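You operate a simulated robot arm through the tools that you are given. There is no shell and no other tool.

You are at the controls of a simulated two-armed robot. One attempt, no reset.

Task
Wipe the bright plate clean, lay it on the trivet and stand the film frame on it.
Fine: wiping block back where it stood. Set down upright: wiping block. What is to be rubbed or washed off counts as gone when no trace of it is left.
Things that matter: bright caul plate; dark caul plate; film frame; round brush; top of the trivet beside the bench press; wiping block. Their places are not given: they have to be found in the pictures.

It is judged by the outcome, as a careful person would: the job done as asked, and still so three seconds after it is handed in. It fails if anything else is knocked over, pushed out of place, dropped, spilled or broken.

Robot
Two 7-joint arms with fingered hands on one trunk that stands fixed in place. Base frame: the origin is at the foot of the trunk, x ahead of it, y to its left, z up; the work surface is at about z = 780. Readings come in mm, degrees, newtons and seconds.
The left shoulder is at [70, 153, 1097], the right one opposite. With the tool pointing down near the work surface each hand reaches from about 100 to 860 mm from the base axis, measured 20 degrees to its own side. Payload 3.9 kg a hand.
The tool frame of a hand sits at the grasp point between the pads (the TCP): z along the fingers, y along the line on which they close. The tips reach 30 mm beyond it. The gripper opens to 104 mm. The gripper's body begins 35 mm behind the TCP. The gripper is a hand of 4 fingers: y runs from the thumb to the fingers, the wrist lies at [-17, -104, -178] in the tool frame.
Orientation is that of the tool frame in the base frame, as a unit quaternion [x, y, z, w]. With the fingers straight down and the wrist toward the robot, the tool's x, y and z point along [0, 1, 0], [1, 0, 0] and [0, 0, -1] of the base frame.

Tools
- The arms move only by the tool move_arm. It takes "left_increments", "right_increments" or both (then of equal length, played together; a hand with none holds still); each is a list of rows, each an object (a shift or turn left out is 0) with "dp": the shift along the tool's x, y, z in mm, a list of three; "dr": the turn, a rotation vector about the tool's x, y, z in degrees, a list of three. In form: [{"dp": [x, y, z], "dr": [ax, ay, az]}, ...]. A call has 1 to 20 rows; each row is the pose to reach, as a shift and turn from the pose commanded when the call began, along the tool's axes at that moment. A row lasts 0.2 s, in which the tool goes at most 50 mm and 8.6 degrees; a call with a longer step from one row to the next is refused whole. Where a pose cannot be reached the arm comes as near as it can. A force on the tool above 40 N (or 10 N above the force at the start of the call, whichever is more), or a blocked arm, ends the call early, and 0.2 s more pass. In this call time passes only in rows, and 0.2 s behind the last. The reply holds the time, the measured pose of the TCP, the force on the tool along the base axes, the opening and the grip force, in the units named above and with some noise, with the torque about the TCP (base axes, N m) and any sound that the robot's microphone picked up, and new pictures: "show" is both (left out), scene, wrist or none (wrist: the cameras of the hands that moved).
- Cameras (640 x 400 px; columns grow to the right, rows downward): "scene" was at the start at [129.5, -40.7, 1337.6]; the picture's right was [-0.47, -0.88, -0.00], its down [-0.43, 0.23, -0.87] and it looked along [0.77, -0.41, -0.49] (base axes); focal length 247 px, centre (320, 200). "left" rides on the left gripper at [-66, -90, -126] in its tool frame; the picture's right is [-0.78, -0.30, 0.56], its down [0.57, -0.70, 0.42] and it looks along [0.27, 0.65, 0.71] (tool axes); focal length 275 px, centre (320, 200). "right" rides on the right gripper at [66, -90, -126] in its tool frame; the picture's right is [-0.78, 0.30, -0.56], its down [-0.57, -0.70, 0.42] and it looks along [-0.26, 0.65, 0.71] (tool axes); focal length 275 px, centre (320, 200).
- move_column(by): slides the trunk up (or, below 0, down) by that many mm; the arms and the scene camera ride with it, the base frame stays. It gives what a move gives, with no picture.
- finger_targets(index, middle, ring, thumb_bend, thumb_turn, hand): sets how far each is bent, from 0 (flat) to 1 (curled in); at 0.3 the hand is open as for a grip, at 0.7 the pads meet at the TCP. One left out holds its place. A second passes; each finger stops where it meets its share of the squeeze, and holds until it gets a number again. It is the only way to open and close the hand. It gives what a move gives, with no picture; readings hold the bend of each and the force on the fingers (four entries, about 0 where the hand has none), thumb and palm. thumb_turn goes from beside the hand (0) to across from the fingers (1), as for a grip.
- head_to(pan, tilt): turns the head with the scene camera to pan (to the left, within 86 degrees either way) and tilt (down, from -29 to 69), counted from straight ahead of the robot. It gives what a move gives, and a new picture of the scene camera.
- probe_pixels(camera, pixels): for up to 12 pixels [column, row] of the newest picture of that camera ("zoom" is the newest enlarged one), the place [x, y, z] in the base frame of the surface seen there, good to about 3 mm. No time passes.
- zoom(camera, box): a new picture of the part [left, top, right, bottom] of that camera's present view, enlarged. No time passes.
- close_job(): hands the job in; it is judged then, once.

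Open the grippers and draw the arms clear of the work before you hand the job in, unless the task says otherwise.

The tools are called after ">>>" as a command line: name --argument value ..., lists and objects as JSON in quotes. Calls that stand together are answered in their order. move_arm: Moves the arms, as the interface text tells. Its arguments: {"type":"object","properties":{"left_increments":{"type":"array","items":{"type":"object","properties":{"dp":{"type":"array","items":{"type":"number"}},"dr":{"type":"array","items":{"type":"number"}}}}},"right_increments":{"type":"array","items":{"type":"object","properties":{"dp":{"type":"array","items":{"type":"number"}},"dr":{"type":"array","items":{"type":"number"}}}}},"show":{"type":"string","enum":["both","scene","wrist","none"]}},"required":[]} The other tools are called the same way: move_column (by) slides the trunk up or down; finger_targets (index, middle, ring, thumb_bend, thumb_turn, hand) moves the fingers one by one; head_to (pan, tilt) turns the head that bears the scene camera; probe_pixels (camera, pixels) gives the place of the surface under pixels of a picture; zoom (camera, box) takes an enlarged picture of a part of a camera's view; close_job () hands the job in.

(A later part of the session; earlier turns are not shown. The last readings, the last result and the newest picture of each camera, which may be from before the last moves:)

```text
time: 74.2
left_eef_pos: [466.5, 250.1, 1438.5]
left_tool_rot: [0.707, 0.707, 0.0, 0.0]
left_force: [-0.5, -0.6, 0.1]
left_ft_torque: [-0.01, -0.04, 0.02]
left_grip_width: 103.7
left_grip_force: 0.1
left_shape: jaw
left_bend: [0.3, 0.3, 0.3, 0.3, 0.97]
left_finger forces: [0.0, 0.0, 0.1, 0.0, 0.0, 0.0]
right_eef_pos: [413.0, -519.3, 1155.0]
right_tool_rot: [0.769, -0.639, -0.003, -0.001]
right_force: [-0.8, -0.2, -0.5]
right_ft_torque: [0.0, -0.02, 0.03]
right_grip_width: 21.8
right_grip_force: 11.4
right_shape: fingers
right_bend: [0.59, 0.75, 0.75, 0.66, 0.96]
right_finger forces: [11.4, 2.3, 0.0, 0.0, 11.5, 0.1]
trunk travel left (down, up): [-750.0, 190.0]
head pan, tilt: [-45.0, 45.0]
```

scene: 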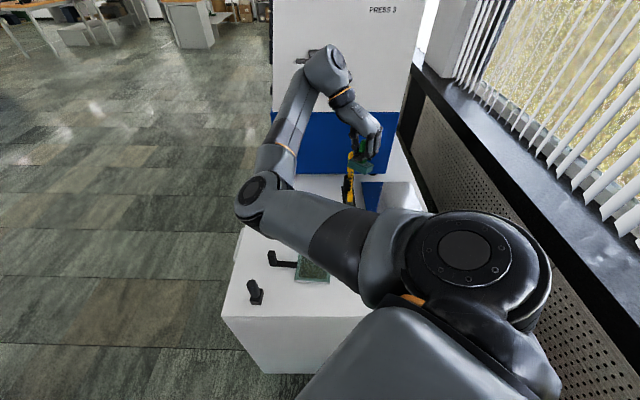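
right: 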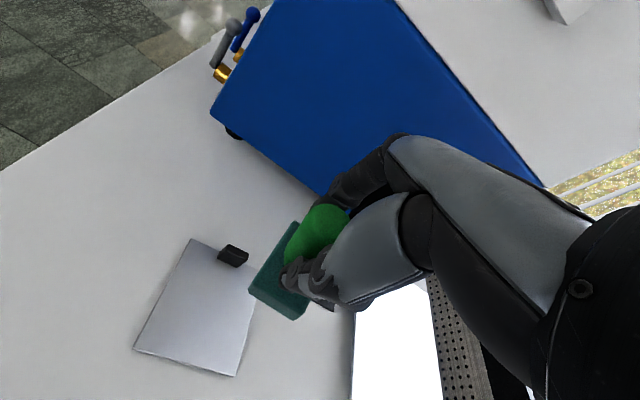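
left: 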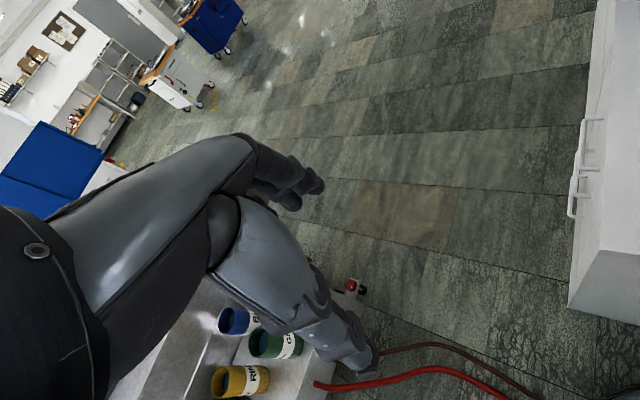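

Not a limit there. Change of plan: set the block down at a free spot with a comfortable yaw (about −20°), regrip it at about +35°, and take it home that way. I rotate back to −20°.

>>> move_arm --right_increments '[{"dr": [0, 0, -8.5]}, {"dr": [0, 0, -17]}, {"dr": [0, 0, -25.5]}, {"dr": [0, 0, -34]}, {"dr": [0, 0, -42.5]}, {"dr": [0, 0, -51]}, {"dr": [0, 0, -59.5]}, {"dr": [0, 0, -68]}, {"dr": [0, 0, -76.5]}, {"dr": [0, 0, -85]}, {"dr": [0, 0, -93.5]}, {"dr": [0, 0, -102]}, {"dr": [0, 0, -110.5]}, {"dr": [0, 0, -119]}, {"dr": [0, 0, -127.5]}, {"dr": [0, 0, -136]}, {"dr": [0, 0, -144.5]}, {"dr": [0, 0, -150]}]' --show "none"

>>> move_column --by -120

>>> head_to --pan -45 --tilt 42

```text
time: 78.0
left_eef_pos: [465.8, 250.7, 1438.7]
left_tool_rot: [0.707, 0.707, 0.0, 0.0]
left_force: [-0.3, 0.5, -0.6]
left_ft_torque: [0.01, -0.02, -0.01]
left_grip_width: 104.1
left_grip_force: 0.1
left_shape: jaw
left_bend: [0.3, 0.3, 0.3, 0.3, 0.97]
left_finger forces: [0.1, 0.1, 0.0, 0.1, 0.0, 0.0]
right_eef_pos: [412.8, -519.4, 1156.1]
right_tool_rot: [0.816, 0.579, 0.0, -0.003]
right_force: [0.0, 0.9, 0.6]
right_ft_torque: [0.02, 0.0, -0.04]
right_grip_width: 21.9
right_grip_force: 12.3
right_shape: fingers
right_bend: [0.59, 0.75, 0.75, 0.66, 0.96]
right_finger forces: [11.3, 2.1, 0.1, 0.0, 11.3, 0.0]
trunk travel left (down, up): [-750.0, 190.0]
head pan, tilt: [-45.0, 45.0]
```

```text
time: 79.5
left_eef_pos: [465.8, 251.3, 1320.6]
left_tool_rot: [0.706, 0.708, 0.001, -0.001]
left_force: [-0.4, 0.1, -0.8]
left_ft_torque: [-0.01, 0.0, -0.02]
left_grip_width: 103.8
left_grip_force: 0.2
left_shape: jaw
left_bend: [0.3, 0.3, 0.3, 0.3, 0.97]
left_finger forces: [0.1, 0.0, 0.0, 0.1, 0.0, 0.1]
right_eef_pos: [413.0, -519.3, 1034.6]
right_tool_rot: [0.816, 0.578, 0.0, -0.003]
right_force: [0.2, 0.0, -1.0]
right_ft_torque: [0.03, -0.02, -0.03]
right_grip_width: 21.9
right_grip_force: 12.7
right_shape: fingers
right_bend: [0.59, 0.75, 0.75, 0.66, 0.96]
right_finger forces: [11.3, 2.2, 0.0, 0.0, 11.4, 0.1]
trunk travel left (down, up): [-630.0, 310.0]
head pan, tilt: [-45.0, 45.0]
```

```text
time: 80.1
left_eef_pos: [466.1, 250.9, 1319.3]
left_tool_rot: [0.707, 0.707, 0.0, 0.0]
left_force: [0.9, -0.4, -0.1]
left_ft_torque: [-0.03, -0.07, 0.0]
left_grip_width: 103.6
left_grip_force: 0.1
left_shape: jaw
left_bend: [0.3, 0.3, 0.3, 0.3, 0.97]
left_finger forces: [0.0, 0.0, 0.1, 0.0, 0.0, 0.1]
right_eef_pos: [412.7, -520.5, 1036.2]
right_tool_rot: [0.816, 0.577, 0.0, -0.002]
right_force: [-0.5, -0.1, -0.6]
right_ft_torque: [0.0, -0.01, 0.02]
right_grip_width: 21.9
right_grip_force: 12.3
right_shape: fingers
right_bend: [0.59, 0.75, 0.75, 0.66, 0.96]
right_finger forces: [11.3, 2.2, 0.0, 0.1, 11.4, 0.1]
trunk travel left (down, up): [-630.0, 310.0]
head pan, tilt: [-45.0, 42.0]
```

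scene: 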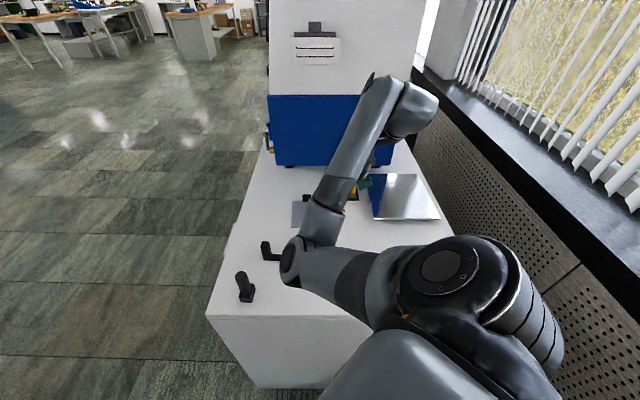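

Yaw is −19.5° and the arm looks relaxed. I descend at (413,-519) to z≈870.

>>> move_arm --right_increments '[{"dp": [0, 0, 40]}, {"dp": [0, 0, 80]}, {"dp": [0, 0, 120]}, {"dp": [0, 0, 165]}]'

```text
time: 81.1
left_eef_pos: [464.1, 249.8, 1318.9]
left_tool_rot: [0.707, 0.707, 0.0, 0.001]
left_force: [0.4, -0.6, -0.5]
left_ft_torque: [0.02, -0.02, 0.02]
left_grip_width: 103.7
left_grip_force: 0.1
left_shape: jaw
left_bend: [0.3, 0.3, 0.3, 0.3, 0.97]
left_finger forces: [0.0, 0.0, 0.0, 0.0, 0.1, 0.1]
right_eef_pos: [414.5, -517.1, 871.3]
right_tool_rot: [0.816, 0.578, 0.001, -0.003]
right_force: [-0.3, -0.1, -0.5]
right_ft_torque: [-0.03, -0.01, -0.02]
right_grip_width: 21.6
right_grip_force: 12.8
right_shape: fingers
right_bend: [0.59, 0.75, 0.75, 0.66, 0.96]
right_finger forces: [11.2, 2.2, 0.0, 0.1, 11.3, 0.0]
trunk travel left (down, up): [-630.0, 310.0]
head pan, tilt: [-45.0, 42.0]
```

scene: 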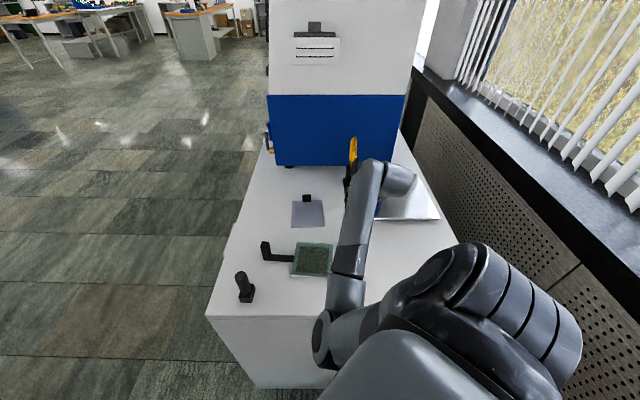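
right: 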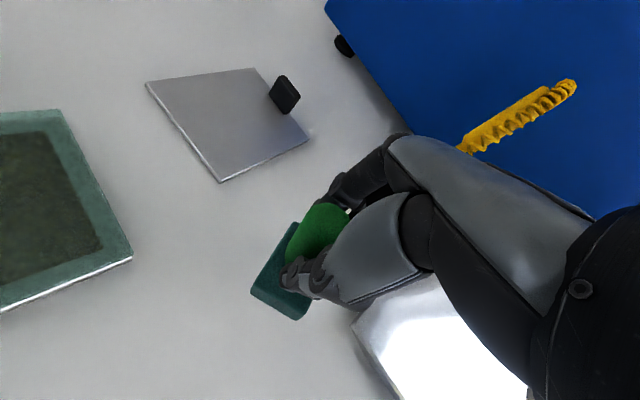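

Tracking is exact here. I lower gently to contact.

>>> move_arm --right_increments '[{"dp": [0, 0, 12]}, {"dp": [0, 0, 22]}, {"dp": [0, 0, 26]}, {"dp": [0, 0, 28]}]' --show "wrist"

```text
time: 82.1
left_eef_pos: [464.9, 251.9, 1319.1]
left_tool_rot: [0.707, 0.707, 0.001, 0.0]
left_force: [0.2, 0.0, -0.2]
left_ft_torque: [-0.03, 0.02, -0.01]
left_grip_width: 103.5
left_grip_force: 0.1
left_shape: jaw
left_bend: [0.3, 0.3, 0.3, 0.3, 0.97]
left_finger forces: [0.0, 0.0, 0.0, 0.1, 0.0, 0.1]
right_eef_pos: [411.8, -519.3, 844.0]
right_tool_rot: [0.817, 0.577, 0.001, 0.0]
right_force: [0.4, -2.5, 10.7]
right_ft_torque: [0.0, 0.0, 0.03]
right_grip_width: 21.3
right_grip_force: 15.2
right_shape: fingers
right_bend: [0.59, 0.75, 0.75, 0.66, 0.96]
right_finger forces: [12.0, 5.6, 0.1, 0.1, 12.2, 0.0]
trunk travel left (down, up): [-630.0, 310.0]
head pan, tilt: [-45.0, 42.0]
```

right: 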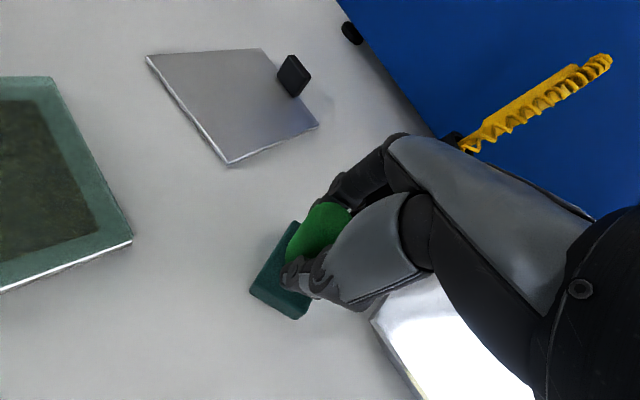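

The block stands on the bench (10 N). I ease off 1.5 mm and open the hand.

>>> move_arm --right_increments '[{"dp": [0, 0, -1.5]}]' --show "none"

>>> finger_targets --hand "right" --index 0.3 --middle 0.3 --ring 0.3 --thumb_bend 0.3

>>> zoom --camera "right" --box '[220, 180, 420, 340]'

```text
time: 82.5
left_eef_pos: [465.6, 250.6, 1319.6]
left_tool_rot: [0.707, 0.707, 0.0, 0.0]
left_force: [-0.2, -0.1, 0.7]
left_ft_torque: [0.0, 0.0, 0.01]
left_grip_width: 103.7
left_grip_force: 0.1
left_shape: jaw
left_bend: [0.3, 0.3, 0.3, 0.3, 0.97]
left_finger forces: [0.1, 0.0, 0.0, 0.1, 0.0, 0.0]
right_eef_pos: [412.7, -519.0, 846.0]
right_tool_rot: [0.816, 0.578, 0.001, -0.002]
right_force: [2.3, -2.4, 7.6]
right_ft_torque: [0.0, -0.06, -0.02]
right_grip_width: 21.6
right_grip_force: 14.5
right_shape: fingers
right_bend: [0.59, 0.75, 0.75, 0.67, 0.96]
right_finger forces: [12.2, 4.6, 0.0, 0.0, 11.7, 0.0]
trunk travel left (down, up): [-630.0, 310.0]
head pan, tilt: [-45.0, 42.0]
```

```text
time: 83.5
left_eef_pos: [465.3, 251.5, 1320.3]
left_tool_rot: [0.708, 0.707, 0.0, 0.0]
left_force: [0.7, 0.9, 0.4]
left_ft_torque: [0.04, -0.04, -0.01]
left_grip_width: 103.6
left_grip_force: 0.1
left_shape: jaw
left_bend: [0.3, 0.3, 0.3, 0.3, 0.97]
left_finger forces: [0.1, 0.0, 0.0, 0.0, 0.0, 0.0]
right_eef_pos: [412.7, -519.2, 844.6]
right_tool_rot: [0.816, 0.578, 0.0, -0.002]
right_force: [0.0, 0.4, -0.8]
right_ft_torque: [0.03, -0.01, -0.01]
right_grip_width: 104.2
right_grip_force: 0.1
right_shape: fingers
right_bend: [0.3, 0.3, 0.3, 0.3, 0.97]
right_finger forces: [0.0, 0.1, 0.0, 0.0, 0.0, 0.0]
trunk travel left (down, up): [-630.0, 310.0]
head pan, tilt: [-45.0, 42.0]
```

```text
2.50 times, centred on (320, 260) of right
```

zoom: 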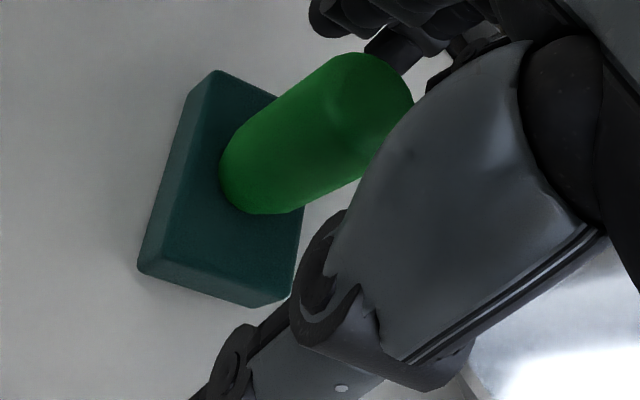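

The block stands upright on its own. I rise clear, then yaw the hand to about +36° above it.

>>> move_arm --right_increments '[{"dp": [0, 0, -25]}, {"dp": [0, 0, -55]}, {"dp": [0, 0, -85]}, {"dp": [0, 0, -95], "dr": [0, 0, -8]}, {"dp": [0, 0, -95], "dr": [0, 0, -16]}, {"dp": [0, 0, -95], "dr": [0, 0, -24]}, {"dp": [0, 0, -95], "dr": [0, 0, -32]}, {"dp": [0, 0, -95], "dr": [0, 0, -40]}, {"dp": [0, 0, -95], "dr": [0, 0, -48]}, {"dp": [0, 0, -95], "dr": [0, 0, -56]}]'

```text
time: 85.7
left_eef_pos: [465.3, 249.9, 1319.4]
left_tool_rot: [0.707, 0.707, 0.0, 0.0]
left_force: [0.5, -0.5, 0.0]
left_ft_torque: [0.03, 0.05, -0.02]
left_grip_width: 103.4
left_grip_force: 0.0
left_shape: jaw
left_bend: [0.3, 0.3, 0.3, 0.3, 0.97]
left_finger forces: [0.0, 0.0, 0.0, 0.0, 0.0, 0.1]
right_eef_pos: [411.8, -520.3, 938.5]
right_tool_rot: [0.448, 0.894, 0.002, -0.002]
right_force: [-0.5, -0.7, 0.1]
right_ft_torque: [0.0, 0.0, 0.04]
right_grip_width: 103.9
right_grip_force: 0.1
right_shape: fingers
right_bend: [0.3, 0.3, 0.3, 0.3, 0.97]
right_finger forces: [0.1, 0.0, 0.0, 0.1, 0.0, 0.1]
trunk travel left (down, up): [-630.0, 310.0]
head pan, tilt: [-45.0, 42.0]
```

scene: 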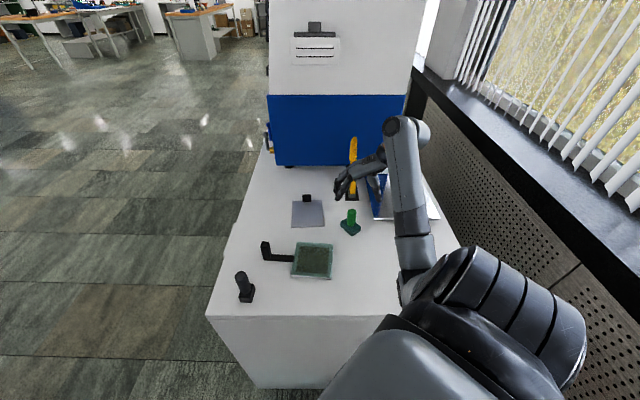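
right: 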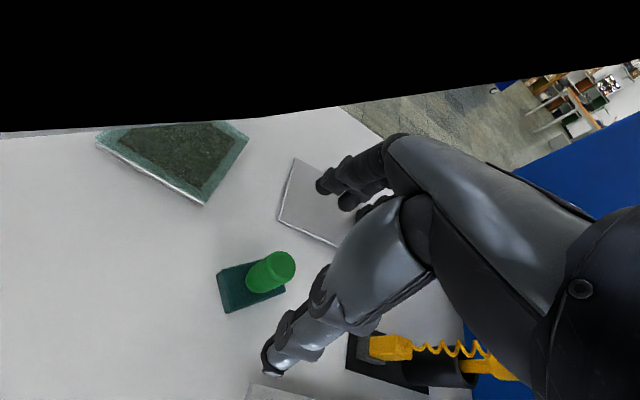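

The elbow is now on the outer side – good. I probe the block's handle and base here before regripping.

>>> probe_pixels --camera "right" --pixels '[[280, 260], [270, 265], [262, 280], [222, 272], [228, 305], [281, 288], [250, 262]]'

>>> zoom --camera "scene" --box '[330, 200, 370, 240]'

>>> probe_pixels --camera "zoom" --pixels '[[310, 100], [310, 150], [230, 240], [330, 340], [420, 240], [300, 260]]'

```text
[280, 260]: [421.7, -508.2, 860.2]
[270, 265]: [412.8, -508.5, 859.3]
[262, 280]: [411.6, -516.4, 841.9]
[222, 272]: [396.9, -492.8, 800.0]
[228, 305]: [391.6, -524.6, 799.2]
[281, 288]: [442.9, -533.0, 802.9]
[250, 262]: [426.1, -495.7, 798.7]
```

```text
10.00 times, centred on (350, 220) of scene
```

zoom: 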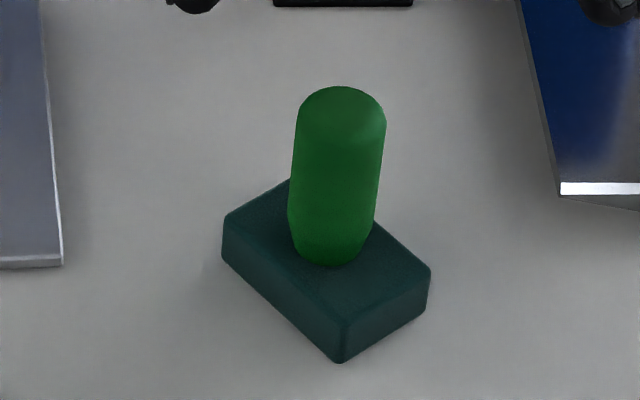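

```text
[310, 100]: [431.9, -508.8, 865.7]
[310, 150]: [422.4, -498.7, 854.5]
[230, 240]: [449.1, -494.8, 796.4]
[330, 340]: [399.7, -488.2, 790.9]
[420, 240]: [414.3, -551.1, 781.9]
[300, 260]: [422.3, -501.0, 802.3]
```

I zoom in on the block from the wrist camera to measure its orientation accurately.

>>> zoom --camera "right" --box '[205, 235, 315, 325]'

```text
4.44 times, centred on (260, 280) of right
```

zoom: 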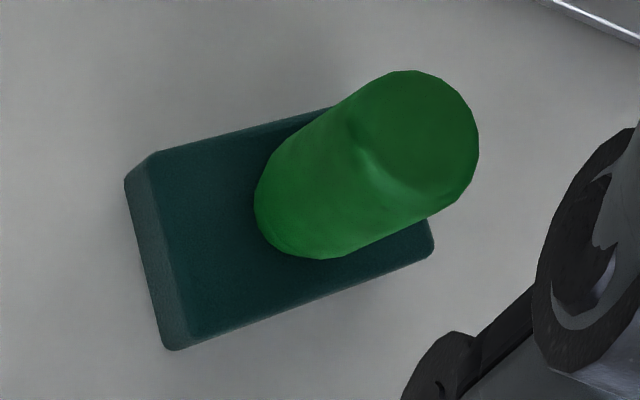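

>>> probe_pixels --camera "zoom" --pixels '[[165, 158], [200, 150], [240, 139], [280, 129], [310, 121], [198, 330], [250, 312], [300, 294], [350, 276], [400, 257], [425, 247]]'

>>> probe_pixels --camera "zoom" --pixels '[[405, 78], [440, 85], [465, 120], [470, 160], [455, 190], [430, 130], [400, 130], [380, 110]]'

```text
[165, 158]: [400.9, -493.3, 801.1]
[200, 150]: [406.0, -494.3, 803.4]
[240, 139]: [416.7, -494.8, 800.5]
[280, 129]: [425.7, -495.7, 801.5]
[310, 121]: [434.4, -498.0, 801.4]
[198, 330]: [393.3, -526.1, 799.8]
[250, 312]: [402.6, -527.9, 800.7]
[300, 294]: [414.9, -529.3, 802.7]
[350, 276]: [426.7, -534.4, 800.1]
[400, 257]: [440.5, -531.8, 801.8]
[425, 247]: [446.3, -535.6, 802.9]
```

```text
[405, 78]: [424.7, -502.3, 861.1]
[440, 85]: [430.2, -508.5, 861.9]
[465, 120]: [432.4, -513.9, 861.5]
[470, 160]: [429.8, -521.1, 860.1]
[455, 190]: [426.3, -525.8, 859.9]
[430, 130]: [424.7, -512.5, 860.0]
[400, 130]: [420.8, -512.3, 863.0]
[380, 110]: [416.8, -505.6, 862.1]
```

The block's centre is about (422,-514), axis yaw ≈ −9.5°. I set the hand yaw to +44° (which gives about +7° at home), centre it and descend around the handle.

>>> move_arm --right_increments '[{"dp": [-4, 12.4, 0], "dr": [0, 0, -7.2]}, {"dp": [-4, 12.4, 25], "dr": [0, 0, -7.2]}, {"dp": [-4, 12.4, 50], "dr": [0, 0, -7.2]}, {"dp": [-4, 12.4, 75], "dr": [0, 0, -7.2]}, {"dp": [-4, 12.4, 91], "dr": [0, 0, -7.2]}]'

```text
time: 86.9
left_eef_pos: [465.6, 249.7, 1318.1]
left_tool_rot: [0.707, 0.707, 0.0, 0.0]
left_force: [-0.3, -0.5, -0.6]
left_ft_torque: [0.0, 0.0, 0.0]
left_grip_width: 103.3
left_grip_force: 0.0
left_shape: jaw
left_bend: [0.3, 0.3, 0.3, 0.3, 0.97]
left_finger forces: [0.1, 0.1, 0.1, 0.1, 0.1, 0.0]
right_eef_pos: [424.2, -515.0, 849.3]
right_tool_rot: [0.393, 0.92, 0.002, -0.002]
right_force: [-0.3, -0.5, -0.5]
right_ft_torque: [-0.01, 0.0, 0.02]
right_grip_width: 104.4
right_grip_force: 0.0
right_shape: fingers
right_bend: [0.3, 0.3, 0.3, 0.3, 0.97]
right_finger forces: [0.0, 0.0, 0.0, 0.0, 0.0, 0.1]
trunk travel left (down, up): [-630.0, 310.0]
head pan, tilt: [-45.0, 42.0]
```

scene: 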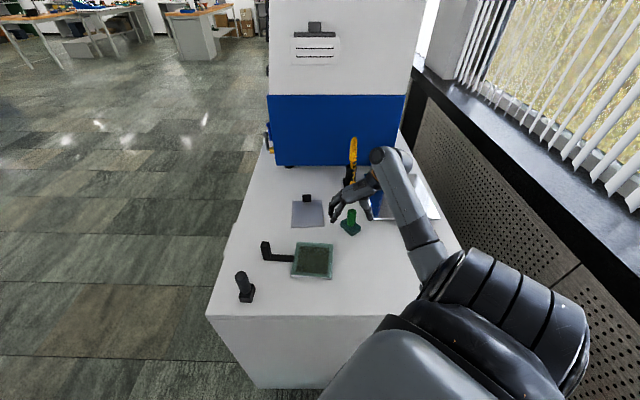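
right: 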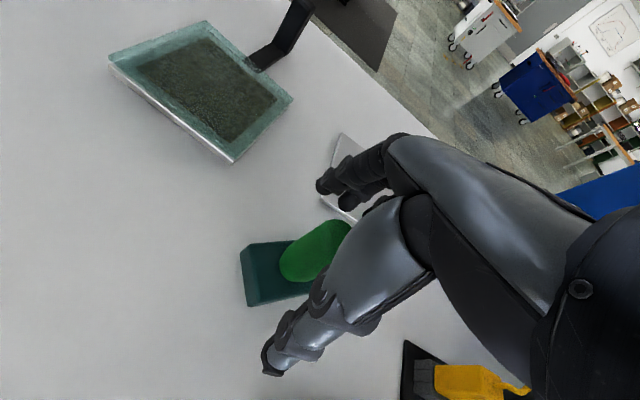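

Aligned. I close on the handle.

>>> finger_targets --hand "right" --index 0.75 --middle 0.75 --ring 0.75 --thumb_bend 0.75

>>> move_arm --right_increments '[{"dp": [0, 0, -15]}, {"dp": [0, 0, -40]}, {"dp": [0, 0, -75]}]'

```text
time: 87.9
left_eef_pos: [466.9, 249.6, 1319.7]
left_tool_rot: [0.707, 0.707, 0.0, 0.0]
left_force: [-0.3, -0.5, 0.2]
left_ft_torque: [0.0, -0.03, 0.02]
left_grip_width: 103.7
left_grip_force: 0.1
left_shape: jaw
left_bend: [0.3, 0.3, 0.3, 0.3, 0.97]
left_finger forces: [0.0, 0.1, 0.0, 0.0, 0.0, 0.0]
right_eef_pos: [423.1, -515.4, 847.6]
right_tool_rot: [0.392, 0.92, 0.002, -0.002]
right_force: [-0.3, 0.9, 0.4]
right_ft_torque: [-0.03, 0.04, 0.01]
right_grip_width: 21.5
right_grip_force: 18.4
right_shape: fingers
right_bend: [0.71, 0.73, 0.75, 0.63, 0.94]
right_finger forces: [9.7, 10.0, 0.1, 0.0, 17.8, 0.0]
trunk travel left (down, up): [-630.0, 310.0]
head pan, tilt: [-45.0, 42.0]
```

```text
time: 88.7
left_eef_pos: [465.7, 249.7, 1319.8]
left_tool_rot: [0.707, 0.707, 0.0, 0.0]
left_force: [1.1, 0.3, -0.3]
left_ft_torque: [0.01, 0.03, -0.02]
left_grip_width: 103.7
left_grip_force: 0.1
left_shape: jaw
left_bend: [0.3, 0.3, 0.3, 0.3, 0.97]
left_finger forces: [0.0, 0.0, 0.1, 0.1, 0.0, 0.1]
right_eef_pos: [425.2, -514.7, 923.3]
right_tool_rot: [0.392, 0.92, 0.002, -0.002]
right_force: [-0.5, -0.2, -1.2]
right_ft_torque: [0.0, -0.05, 0.0]
right_grip_width: 21.3
right_grip_force: 19.0
right_shape: fingers
right_bend: [0.71, 0.73, 0.75, 0.63, 0.94]
right_finger forces: [9.9, 9.9, 0.0, 0.0, 18.0, 0.1]
trunk travel left (down, up): [-630.0, 310.0]
head pan, tilt: [-45.0, 42.0]
```

scene: 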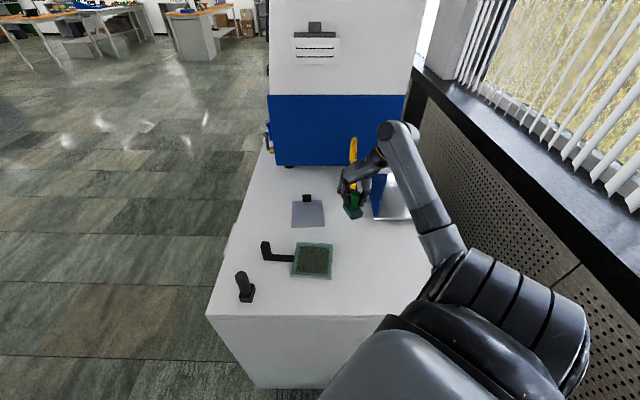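
right: 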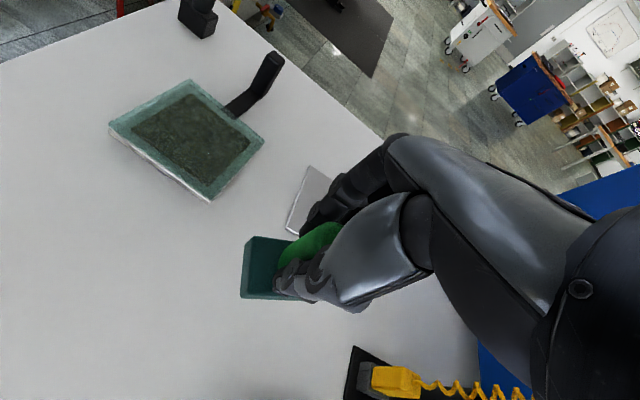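

Firm grip (10+10 N vs 18 N). I carry it to its home spot while yawing to +7°.

>>> move_arm --right_increments '[{"dp": [6, 40, 0], "dr": [0, 0, 5.3]}, {"dp": [13, 80, 0], "dr": [0, 0, 10.6]}, {"dp": [19, 120, 0], "dr": [0, 0, 15.9]}, {"dp": [26, 160, 0], "dr": [0, 0, 21.2]}, {"dp": [32, 200, 0], "dr": [0, 0, 26.5]}, {"dp": [38, 240, 0], "dr": [0, 0, 31.8]}, {"dp": [45, 280, 0], "dr": [0, 0, 37]}]'

```text
time: 90.3
left_eef_pos: [467.4, 251.8, 1318.1]
left_tool_rot: [0.707, 0.707, -0.001, 0.0]
left_force: [-0.3, 0.2, -0.8]
left_ft_torque: [-0.02, 0.01, -0.02]
left_grip_width: 103.5
left_grip_force: 0.1
left_shape: jaw
left_bend: [0.3, 0.3, 0.3, 0.3, 0.97]
left_finger forces: [0.0, 0.1, 0.0, 0.0, 0.0, 0.0]
right_eef_pos: [597.3, -286.2, 923.6]
right_tool_rot: [0.664, 0.747, 0.001, -0.001]
right_force: [0.2, -0.3, -1.1]
right_ft_torque: [-0.02, -0.02, 0.02]
right_grip_width: 21.4
right_grip_force: 19.4
right_shape: fingers
right_bend: [0.72, 0.73, 0.75, 0.63, 0.94]
right_finger forces: [10.1, 10.2, 0.0, 0.0, 17.8, 0.1]
trunk travel left (down, up): [-630.0, 310.0]
head pan, tilt: [-45.0, 42.0]
```

scene: 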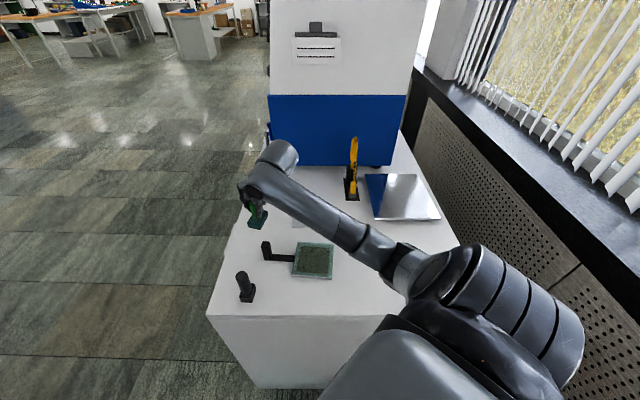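
right: 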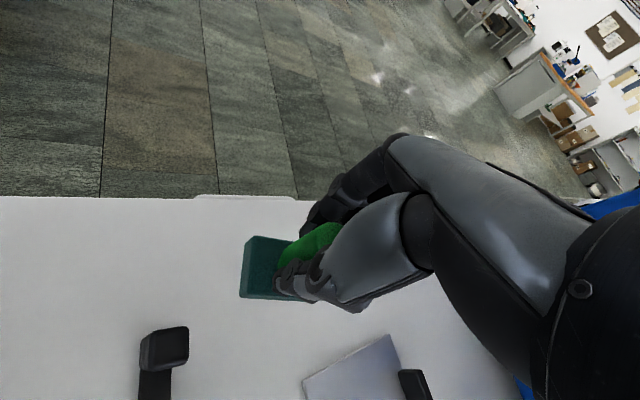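

Good posture and exact tracking. I measure the held block's base corners to fine-align it with its original footprint.

>>> zoom --camera "right" --box '[225, 220, 335, 310]'

>>> probe_pixels --camera "zoom" --pixels '[[175, 100], [200, 105], [240, 110], [270, 115], [180, 270], [165, 230], [170, 180], [172, 140], [200, 275], [230, 283]]'

```text
4.44 times, centred on (280, 265) of right
```

zoom: 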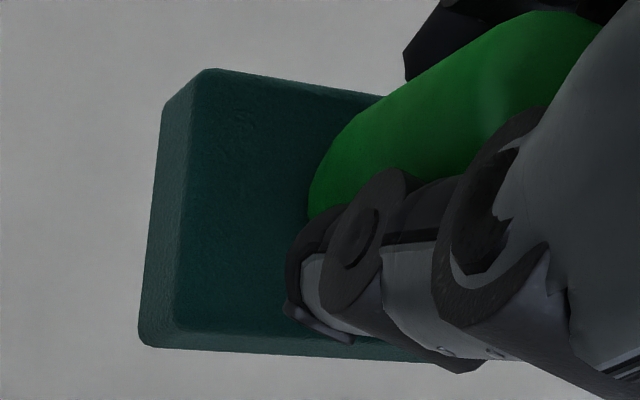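

```text
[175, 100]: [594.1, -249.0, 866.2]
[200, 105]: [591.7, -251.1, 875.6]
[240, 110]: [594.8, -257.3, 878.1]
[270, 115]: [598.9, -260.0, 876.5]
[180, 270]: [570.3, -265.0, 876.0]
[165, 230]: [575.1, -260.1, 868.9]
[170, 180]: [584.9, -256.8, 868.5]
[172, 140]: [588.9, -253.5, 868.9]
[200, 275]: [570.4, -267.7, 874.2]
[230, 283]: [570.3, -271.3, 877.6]
```

>>> probe_pixels --camera "zoom" --pixels '[[210, 80], [240, 84], [280, 90], [320, 97], [360, 103], [195, 120], [190, 180], [185, 240], [181, 300], [190, 322], [230, 326], [270, 331]]'

```text
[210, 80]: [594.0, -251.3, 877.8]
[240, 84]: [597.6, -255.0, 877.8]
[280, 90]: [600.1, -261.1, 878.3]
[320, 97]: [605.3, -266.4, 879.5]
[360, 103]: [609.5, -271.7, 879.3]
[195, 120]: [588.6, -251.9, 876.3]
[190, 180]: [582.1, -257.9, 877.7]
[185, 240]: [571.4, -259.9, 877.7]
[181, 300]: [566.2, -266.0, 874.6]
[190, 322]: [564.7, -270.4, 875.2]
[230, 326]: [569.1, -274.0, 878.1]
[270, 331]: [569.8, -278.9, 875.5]
```

The block is yawed ~4° too far and ~4 mm off in y. I correct both and descend.

>>> move_arm --right_increments '[{"dp": [-4, -0.5, 10], "dr": [0, 0, -4]}, {"dp": [-4, -0.5, 35], "dr": [0, 0, -4]}, {"dp": [-4, -0.5, 60], "dr": [0, 0, -4]}, {"dp": [-4, -0.5, 70], "dr": [0, 0, -4]}]'

```text
time: 91.3
left_eef_pos: [467.2, 250.2, 1318.4]
left_tool_rot: [0.707, 0.707, 0.0, 0.0]
left_force: [0.1, 0.4, 0.0]
left_ft_torque: [0.0, -0.03, -0.01]
left_grip_width: 103.7
left_grip_force: 0.0
left_shape: jaw
left_bend: [0.3, 0.3, 0.3, 0.3, 0.97]
left_finger forces: [0.1, 0.0, 0.0, 0.0, 0.0, 0.1]
right_eef_pos: [597.4, -291.5, 852.9]
right_tool_rot: [0.638, 0.77, 0.0, -0.003]
right_force: [0.2, 0.6, -0.3]
right_ft_torque: [0.0, 0.0, 0.0]
right_grip_width: 21.2
right_grip_force: 19.0
right_shape: fingers
right_bend: [0.72, 0.73, 0.75, 0.63, 0.94]
right_finger forces: [10.1, 10.2, 0.0, 0.1, 18.0, 0.0]
trunk travel left (down, up): [-630.0, 310.0]
head pan, tilt: [-45.0, 42.0]
```

scene: 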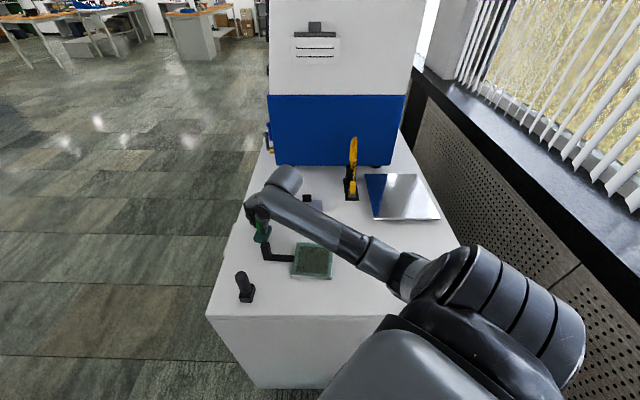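
right: 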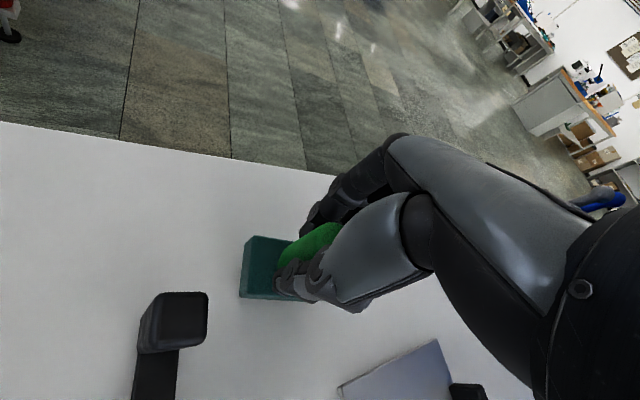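

Almost down (contact expected at ~847.6). I touch down softly and release.

>>> move_arm --right_increments '[{"dp": [0, 0, 3]}, {"dp": [0, 0, 5]}, {"dp": [0, 0, 6]}]' --show "none"

```text
time: 92.1
left_eef_pos: [465.5, 251.6, 1319.2]
left_tool_rot: [0.707, 0.707, 0.0, 0.0]
left_force: [0.8, 0.6, 0.2]
left_ft_torque: [0.0, -0.04, 0.0]
left_grip_width: 103.8
left_grip_force: 0.1
left_shape: jaw
left_bend: [0.3, 0.3, 0.3, 0.3, 0.97]
left_finger forces: [0.0, 0.1, 0.0, 0.0, 0.0, 0.1]
right_eef_pos: [595.1, -291.2, 849.2]
right_tool_rot: [0.637, 0.771, 0.002, -0.002]
right_force: [0.5, -0.4, 1.3]
right_ft_torque: [-0.01, 0.03, 0.01]
right_grip_width: 21.0
right_grip_force: 19.0
right_shape: fingers
right_bend: [0.72, 0.73, 0.75, 0.63, 0.94]
right_finger forces: [10.4, 10.6, 0.1, 0.0, 17.6, 0.0]
trunk travel left (down, up): [-630.0, 310.0]
head pan, tilt: [-45.0, 42.0]
```

Contact just begins (1.3 N). I press 1.5 mm more, then open.

>>> move_arm --right_increments '[{"dp": [0, 0, 1.5]}]' --show "none"

>>> finger_targets --hand "right" --index 0.3 --middle 0.3 --ring 0.3 --thumb_bend 0.3

>>> move_arm --right_increments '[{"dp": [0, 0, -20]}, {"dp": [0, 0, -50]}, {"dp": [0, 0, -90]}]'

```text
time: 92.5
left_eef_pos: [464.5, 250.5, 1318.3]
left_tool_rot: [0.707, 0.707, 0.0, 0.0]
left_force: [0.6, 0.9, 0.2]
left_ft_torque: [-0.02, 0.01, -0.01]
left_grip_width: 103.7
left_grip_force: 0.1
left_shape: jaw
left_bend: [0.3, 0.3, 0.3, 0.3, 0.97]
left_finger forces: [0.0, 0.0, 0.0, 0.1, 0.0, 0.1]
right_eef_pos: [596.6, -293.5, 847.8]
right_tool_rot: [0.637, 0.771, 0.001, -0.001]
right_force: [1.9, -1.2, 3.8]
right_ft_torque: [0.02, 0.06, 0.0]
right_grip_width: 21.1
right_grip_force: 19.2
right_shape: fingers
right_bend: [0.72, 0.73, 0.75, 0.63, 0.94]
right_finger forces: [10.4, 11.3, 0.0, 0.1, 17.5, 0.0]
trunk travel left (down, up): [-630.0, 310.0]
head pan, tilt: [-45.0, 42.0]
```

```text
time: 93.5
left_eef_pos: [466.5, 250.1, 1319.1]
left_tool_rot: [0.707, 0.707, 0.0, 0.0]
left_force: [0.7, -0.4, 0.5]
left_ft_torque: [0.02, 0.01, -0.01]
left_grip_width: 103.8
left_grip_force: 0.1
left_shape: jaw
left_bend: [0.3, 0.3, 0.3, 0.3, 0.97]
left_finger forces: [0.0, 0.1, 0.1, 0.1, 0.1, 0.1]
right_eef_pos: [595.0, -292.2, 846.7]
right_tool_rot: [0.638, 0.77, 0.001, -0.002]
right_force: [0.2, -0.7, -0.3]
right_ft_torque: [-0.02, 0.0, -0.03]
right_grip_width: 104.2
right_grip_force: 0.0
right_shape: fingers
right_bend: [0.3, 0.3, 0.3, 0.3, 0.97]
right_finger forces: [0.0, 0.1, 0.0, 0.1, 0.0, 0.0]
trunk travel left (down, up): [-630.0, 310.0]
head pan, tilt: [-45.0, 42.0]
```

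```text
time: 94.3
left_eef_pos: [465.9, 250.1, 1318.4]
left_tool_rot: [0.707, 0.707, 0.001, 0.001]
left_force: [0.7, 0.4, 0.3]
left_ft_torque: [0.01, 0.03, -0.02]
left_grip_width: 103.7
left_grip_force: 0.0
left_shape: jaw
left_bend: [0.3, 0.3, 0.3, 0.3, 0.97]
left_finger forces: [0.1, 0.0, 0.1, 0.1, 0.0, 0.1]
right_eef_pos: [597.0, -292.3, 936.7]
right_tool_rot: [0.637, 0.771, 0.001, -0.003]
right_force: [-0.4, -0.1, 0.5]
right_ft_torque: [-0.01, 0.0, -0.03]
right_grip_width: 104.3
right_grip_force: 0.1
right_shape: fingers
right_bend: [0.3, 0.3, 0.3, 0.3, 0.97]
right_finger forces: [0.0, 0.1, 0.0, 0.0, 0.0, 0.1]
trunk travel left (down, up): [-630.0, 310.0]
head pan, tilt: [-45.0, 42.0]
```

scene: 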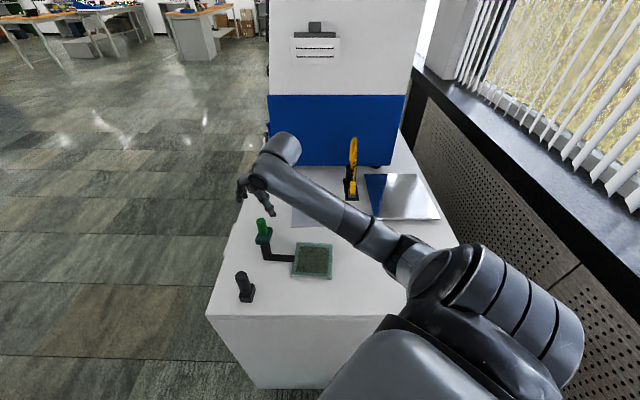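
right: 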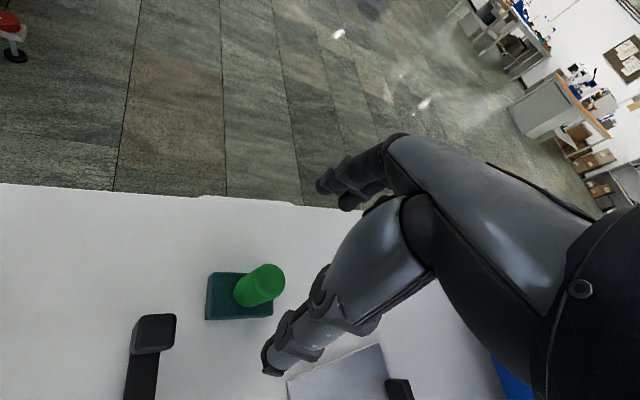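

The wiping block stands upright at home. I verify its placement against the original corners.

>>> zoom --camera "right" --box '[195, 255, 295, 330]'

>>> probe_pixels --camera "right" --pixels '[[211, 275], [210, 313], [271, 311], [240, 274], [225, 313], [255, 312], [272, 268], [262, 275]]'

```text
5.33 times, centred on (245, 292) of right
```

zoom: 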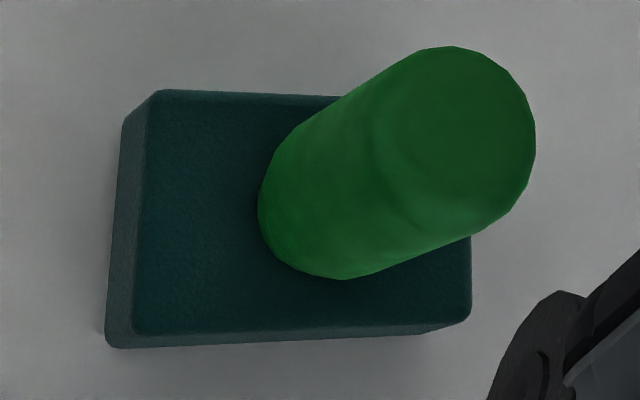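

```text
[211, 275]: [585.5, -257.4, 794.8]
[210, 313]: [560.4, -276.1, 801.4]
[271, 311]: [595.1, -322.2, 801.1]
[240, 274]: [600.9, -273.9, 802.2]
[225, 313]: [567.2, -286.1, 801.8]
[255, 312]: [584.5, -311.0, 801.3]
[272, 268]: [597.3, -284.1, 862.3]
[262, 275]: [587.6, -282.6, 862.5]
```

Placement is within a few mm of the original. Now the trivet: I zoom and probe its corners and the plate/knob geometry for the grasp.

>>> zoom --camera "scene" --box '[340, 130, 460, 230]'

>>> probe_pixels --camera "zoom" --pixels '[[183, 180], [375, 170], [468, 330], [210, 335], [300, 260], [200, 250], [420, 250], [330, 335], [90, 220], [150, 275], [90, 275], [100, 100]]'

```text
4.00 times, centred on (400, 180) of scene
```

zoom: 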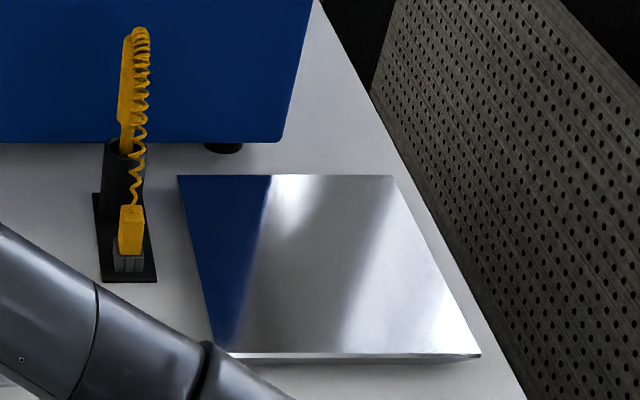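

```text
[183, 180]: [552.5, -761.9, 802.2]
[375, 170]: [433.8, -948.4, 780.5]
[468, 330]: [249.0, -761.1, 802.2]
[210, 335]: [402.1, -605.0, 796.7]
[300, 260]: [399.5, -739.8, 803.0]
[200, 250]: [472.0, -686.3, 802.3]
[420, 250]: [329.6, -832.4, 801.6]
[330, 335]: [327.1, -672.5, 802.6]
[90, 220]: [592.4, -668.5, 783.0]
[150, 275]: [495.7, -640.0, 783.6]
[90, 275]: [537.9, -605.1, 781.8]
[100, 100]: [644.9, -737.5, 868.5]
```

The trivet is ~212×238 mm centred near (396,-757), and the handset base sits 44 mm off its left edge. I now bring the hand over the knob at about (612,-494), yaw −43°, high.

>>> move_arm --right_increments '[{"dp": [-29, -3, -10], "dr": [0, 0, 7.7]}, {"dp": [-57, -7, -20], "dr": [0, 0, 15.4]}, {"dp": [-86, -10, -20], "dr": [0, 0, 23.1]}, {"dp": [-115, -13, -20], "dr": [0, 0, 30.8]}, {"dp": [-144, -16, -20], "dr": [0, 0, 38.5]}, {"dp": [-172, -20, -20], "dr": [0, 0, 46.2]}, {"dp": [-201, -23, -20], "dr": [0, 0, 54]}]'

```text
time: 95.9
left_eef_pos: [465.5, 251.2, 1318.8]
left_tool_rot: [0.707, 0.707, 0.0, 0.0]
left_force: [-0.1, -0.2, -0.5]
left_ft_torque: [0.0, -0.02, -0.01]
left_grip_width: 103.5
left_grip_force: 0.1
left_shape: jaw
left_bend: [0.3, 0.3, 0.3, 0.3, 0.97]
left_finger forces: [0.0, 0.0, 0.0, 0.1, 0.0, 0.1]
right_eef_pos: [611.2, -494.2, 956.5]
right_tool_rot: [0.918, 0.397, 0.0, -0.003]
right_force: [0.6, -0.6, -1.0]
right_ft_torque: [0.0, 0.04, 0.03]
right_grip_width: 104.4
right_grip_force: 0.0
right_shape: fingers
right_bend: [0.3, 0.3, 0.3, 0.3, 0.97]
right_finger forces: [0.1, 0.0, 0.0, 0.0, 0.1, 0.0]
trunk travel left (down, up): [-630.0, 310.0]
head pan, tilt: [-45.0, 42.0]
```

scene: 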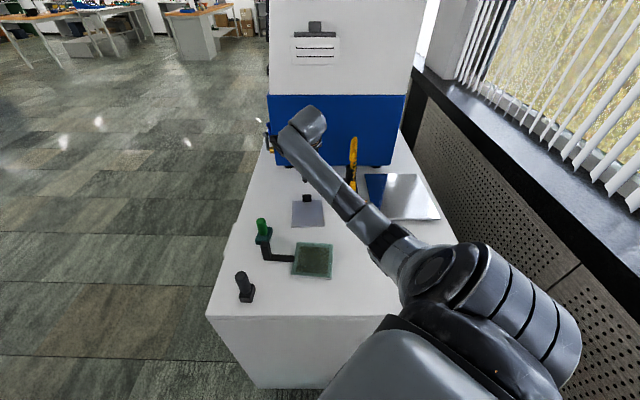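
right: 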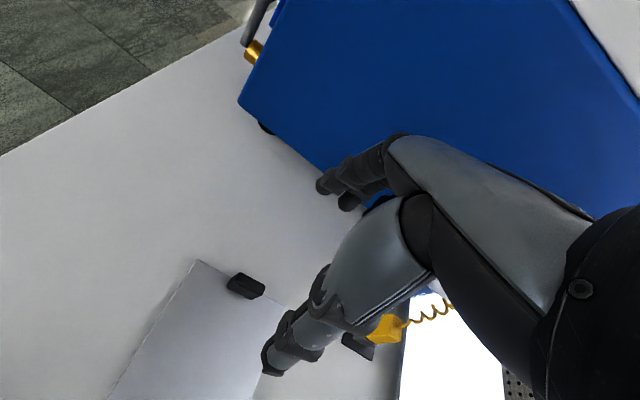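

The knob is visible at (245,285) in the wrist view; I zoom and probe it.

>>> zoom --camera "right" --box '[195, 250, 295, 320]'

>>> zoom --camera "scene" --box '[280, 185, 335, 235]'

```text
5.71 times, centred on (245, 285) of right
```

zoom: 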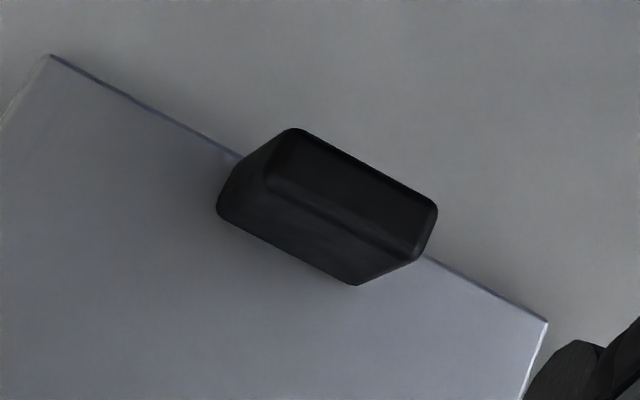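

```text
8.00 times, centred on (308, 210) of scene
```

zoom: 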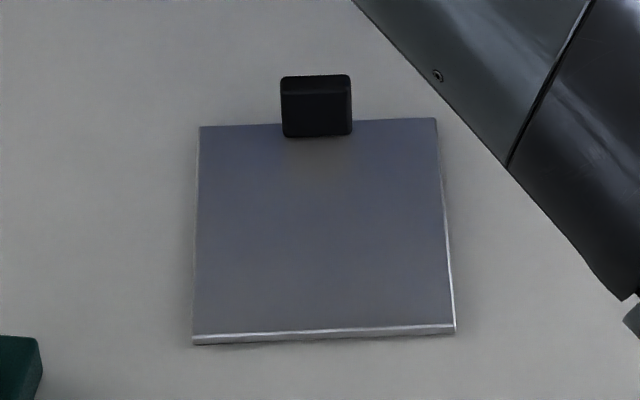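

>>> probe_pixels --camera "zoom" --pixels '[[204, 131], [432, 123], [197, 331], [449, 323], [260, 128], [380, 125], [230, 335], [320, 332], [400, 328], [198, 230], [445, 220], [320, 230]]'

>>> zoom --camera "right" --box '[195, 250, 295, 320]'

>>> probe_pixels --camera "zoom" --pixels '[[295, 135], [430, 210], [415, 250], [275, 175], [350, 170], [340, 205], [225, 205], [350, 275], [285, 240], [240, 160], [425, 260], [60, 65]]'

```text
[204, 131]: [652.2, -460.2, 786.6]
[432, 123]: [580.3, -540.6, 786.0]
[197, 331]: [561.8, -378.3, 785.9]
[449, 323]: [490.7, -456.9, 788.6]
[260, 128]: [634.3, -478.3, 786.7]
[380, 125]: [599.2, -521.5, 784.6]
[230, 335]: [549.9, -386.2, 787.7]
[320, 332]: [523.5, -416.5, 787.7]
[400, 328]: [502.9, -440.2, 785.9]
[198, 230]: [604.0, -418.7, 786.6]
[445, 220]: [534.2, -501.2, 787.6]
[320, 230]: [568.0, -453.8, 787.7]
```

```text
5.71 times, centred on (245, 285) of right
```

zoom: 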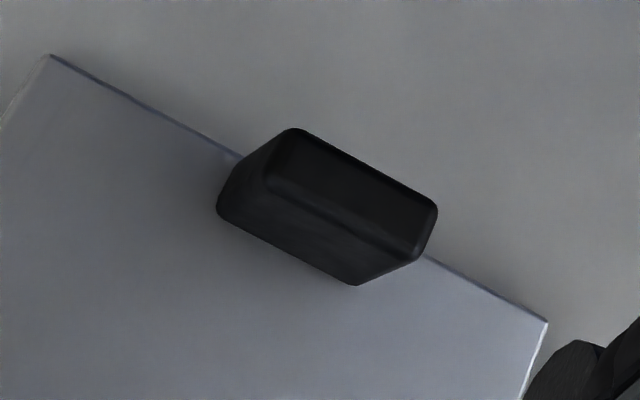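

```text
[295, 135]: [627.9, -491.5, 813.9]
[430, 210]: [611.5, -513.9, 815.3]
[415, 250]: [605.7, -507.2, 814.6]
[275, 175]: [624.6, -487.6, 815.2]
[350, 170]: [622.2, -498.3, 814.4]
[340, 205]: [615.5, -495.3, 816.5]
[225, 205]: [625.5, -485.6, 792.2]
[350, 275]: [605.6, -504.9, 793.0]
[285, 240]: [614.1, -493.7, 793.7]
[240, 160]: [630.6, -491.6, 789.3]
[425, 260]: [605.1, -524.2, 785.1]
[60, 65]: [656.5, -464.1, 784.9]
```

Knob: 28 mm wide, ~9 mm thick, top at z≈816, centre (617,-499). Before descending I check how close the press face is to where the knuckles will be.

>>> probe_pixels --camera "scene" --pixels '[[275, 155], [290, 165], [285, 140], [330, 150], [380, 150], [385, 160], [375, 165], [340, 120], [360, 160]]'

>>> probe_pixels --camera "right" --pixels '[[300, 150], [320, 120], [330, 170], [265, 120], [335, 180], [360, 150], [400, 140], [420, 160], [330, 185], [350, 195]]'

```text
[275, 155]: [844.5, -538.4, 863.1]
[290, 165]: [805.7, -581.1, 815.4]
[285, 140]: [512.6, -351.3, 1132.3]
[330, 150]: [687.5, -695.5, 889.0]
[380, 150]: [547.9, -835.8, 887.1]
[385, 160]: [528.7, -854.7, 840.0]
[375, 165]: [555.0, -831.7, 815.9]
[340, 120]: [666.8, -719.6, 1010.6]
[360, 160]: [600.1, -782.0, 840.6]
```

```text
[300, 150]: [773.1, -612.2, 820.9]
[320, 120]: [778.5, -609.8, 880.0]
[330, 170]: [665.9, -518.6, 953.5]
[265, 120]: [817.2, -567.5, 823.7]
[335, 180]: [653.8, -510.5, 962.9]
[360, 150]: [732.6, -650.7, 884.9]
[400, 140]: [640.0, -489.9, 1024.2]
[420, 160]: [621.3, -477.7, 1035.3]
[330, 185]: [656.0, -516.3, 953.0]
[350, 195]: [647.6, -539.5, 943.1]
```

The press face is ~190 mm beyond the knob, plenty. I descend over the knob to z≈824.

>>> move_arm --right_increments '[{"dp": [-3.3, 7.5, 30], "dr": [0, 0, -0.7]}, {"dp": [-3.3, 7.5, 65], "dr": [0, 0, -0.7]}, {"dp": [-3.3, 7.5, 100], "dr": [0, 0, -0.7]}, {"dp": [-3.3, 7.5, 120], "dr": [0, 0, -0.7]}, {"dp": [-3.3, 7.5, 132], "dr": [0, 0, -0.7]}]'

>>> zoom --camera "right" --box '[220, 170, 420, 390]'

```text
time: 97.1
left_eef_pos: [466.6, 250.0, 1319.2]
left_tool_rot: [0.708, 0.706, -0.001, 0.0]
left_force: [0.7, 0.4, 0.4]
left_ft_torque: [0.01, -0.04, -0.01]
left_grip_width: 103.8
left_grip_force: 0.0
left_shape: jaw
left_bend: [0.3, 0.3, 0.3, 0.3, 0.97]
left_finger forces: [0.0, 0.0, 0.0, 0.0, 0.0, 0.0]
right_eef_pos: [614.5, -500.6, 823.5]
right_tool_rot: [0.915, 0.403, 0.0, -0.003]
right_force: [-0.2, 0.4, -0.9]
right_ft_torque: [0.0, 0.01, 0.01]
right_grip_width: 104.1
right_grip_force: 0.0
right_shape: fingers
right_bend: [0.3, 0.3, 0.3, 0.3, 0.97]
right_finger forces: [0.1, 0.1, 0.0, 0.0, 0.0, 0.0]
trunk travel left (down, up): [-630.0, 310.0]
head pan, tilt: [-45.0, 42.0]
```

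scene: 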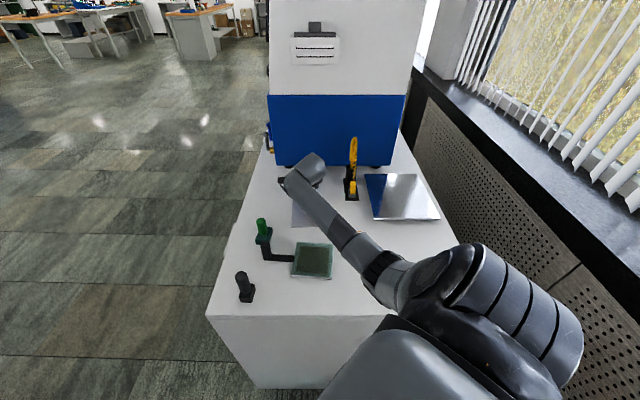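
right: 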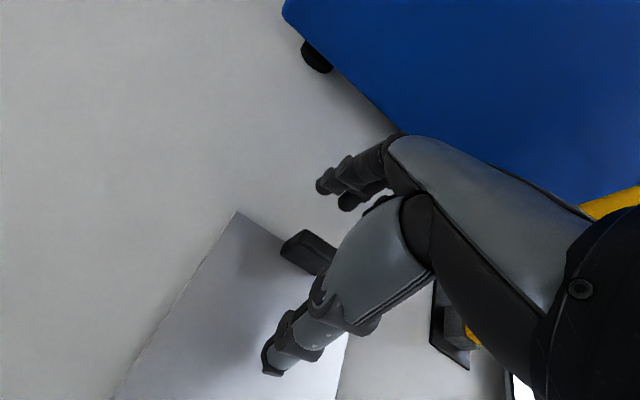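

```text
1.82 times, centred on (320, 280) of right
```

zoom: 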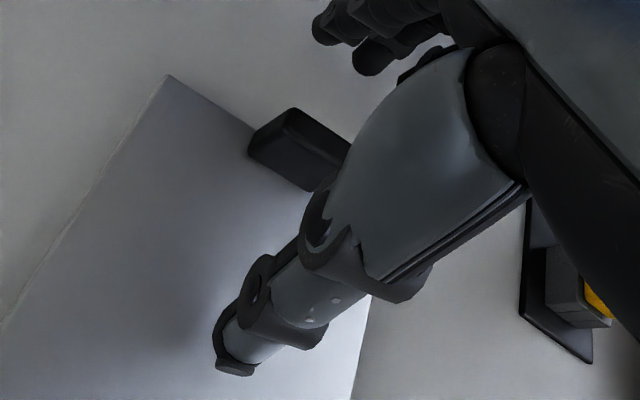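

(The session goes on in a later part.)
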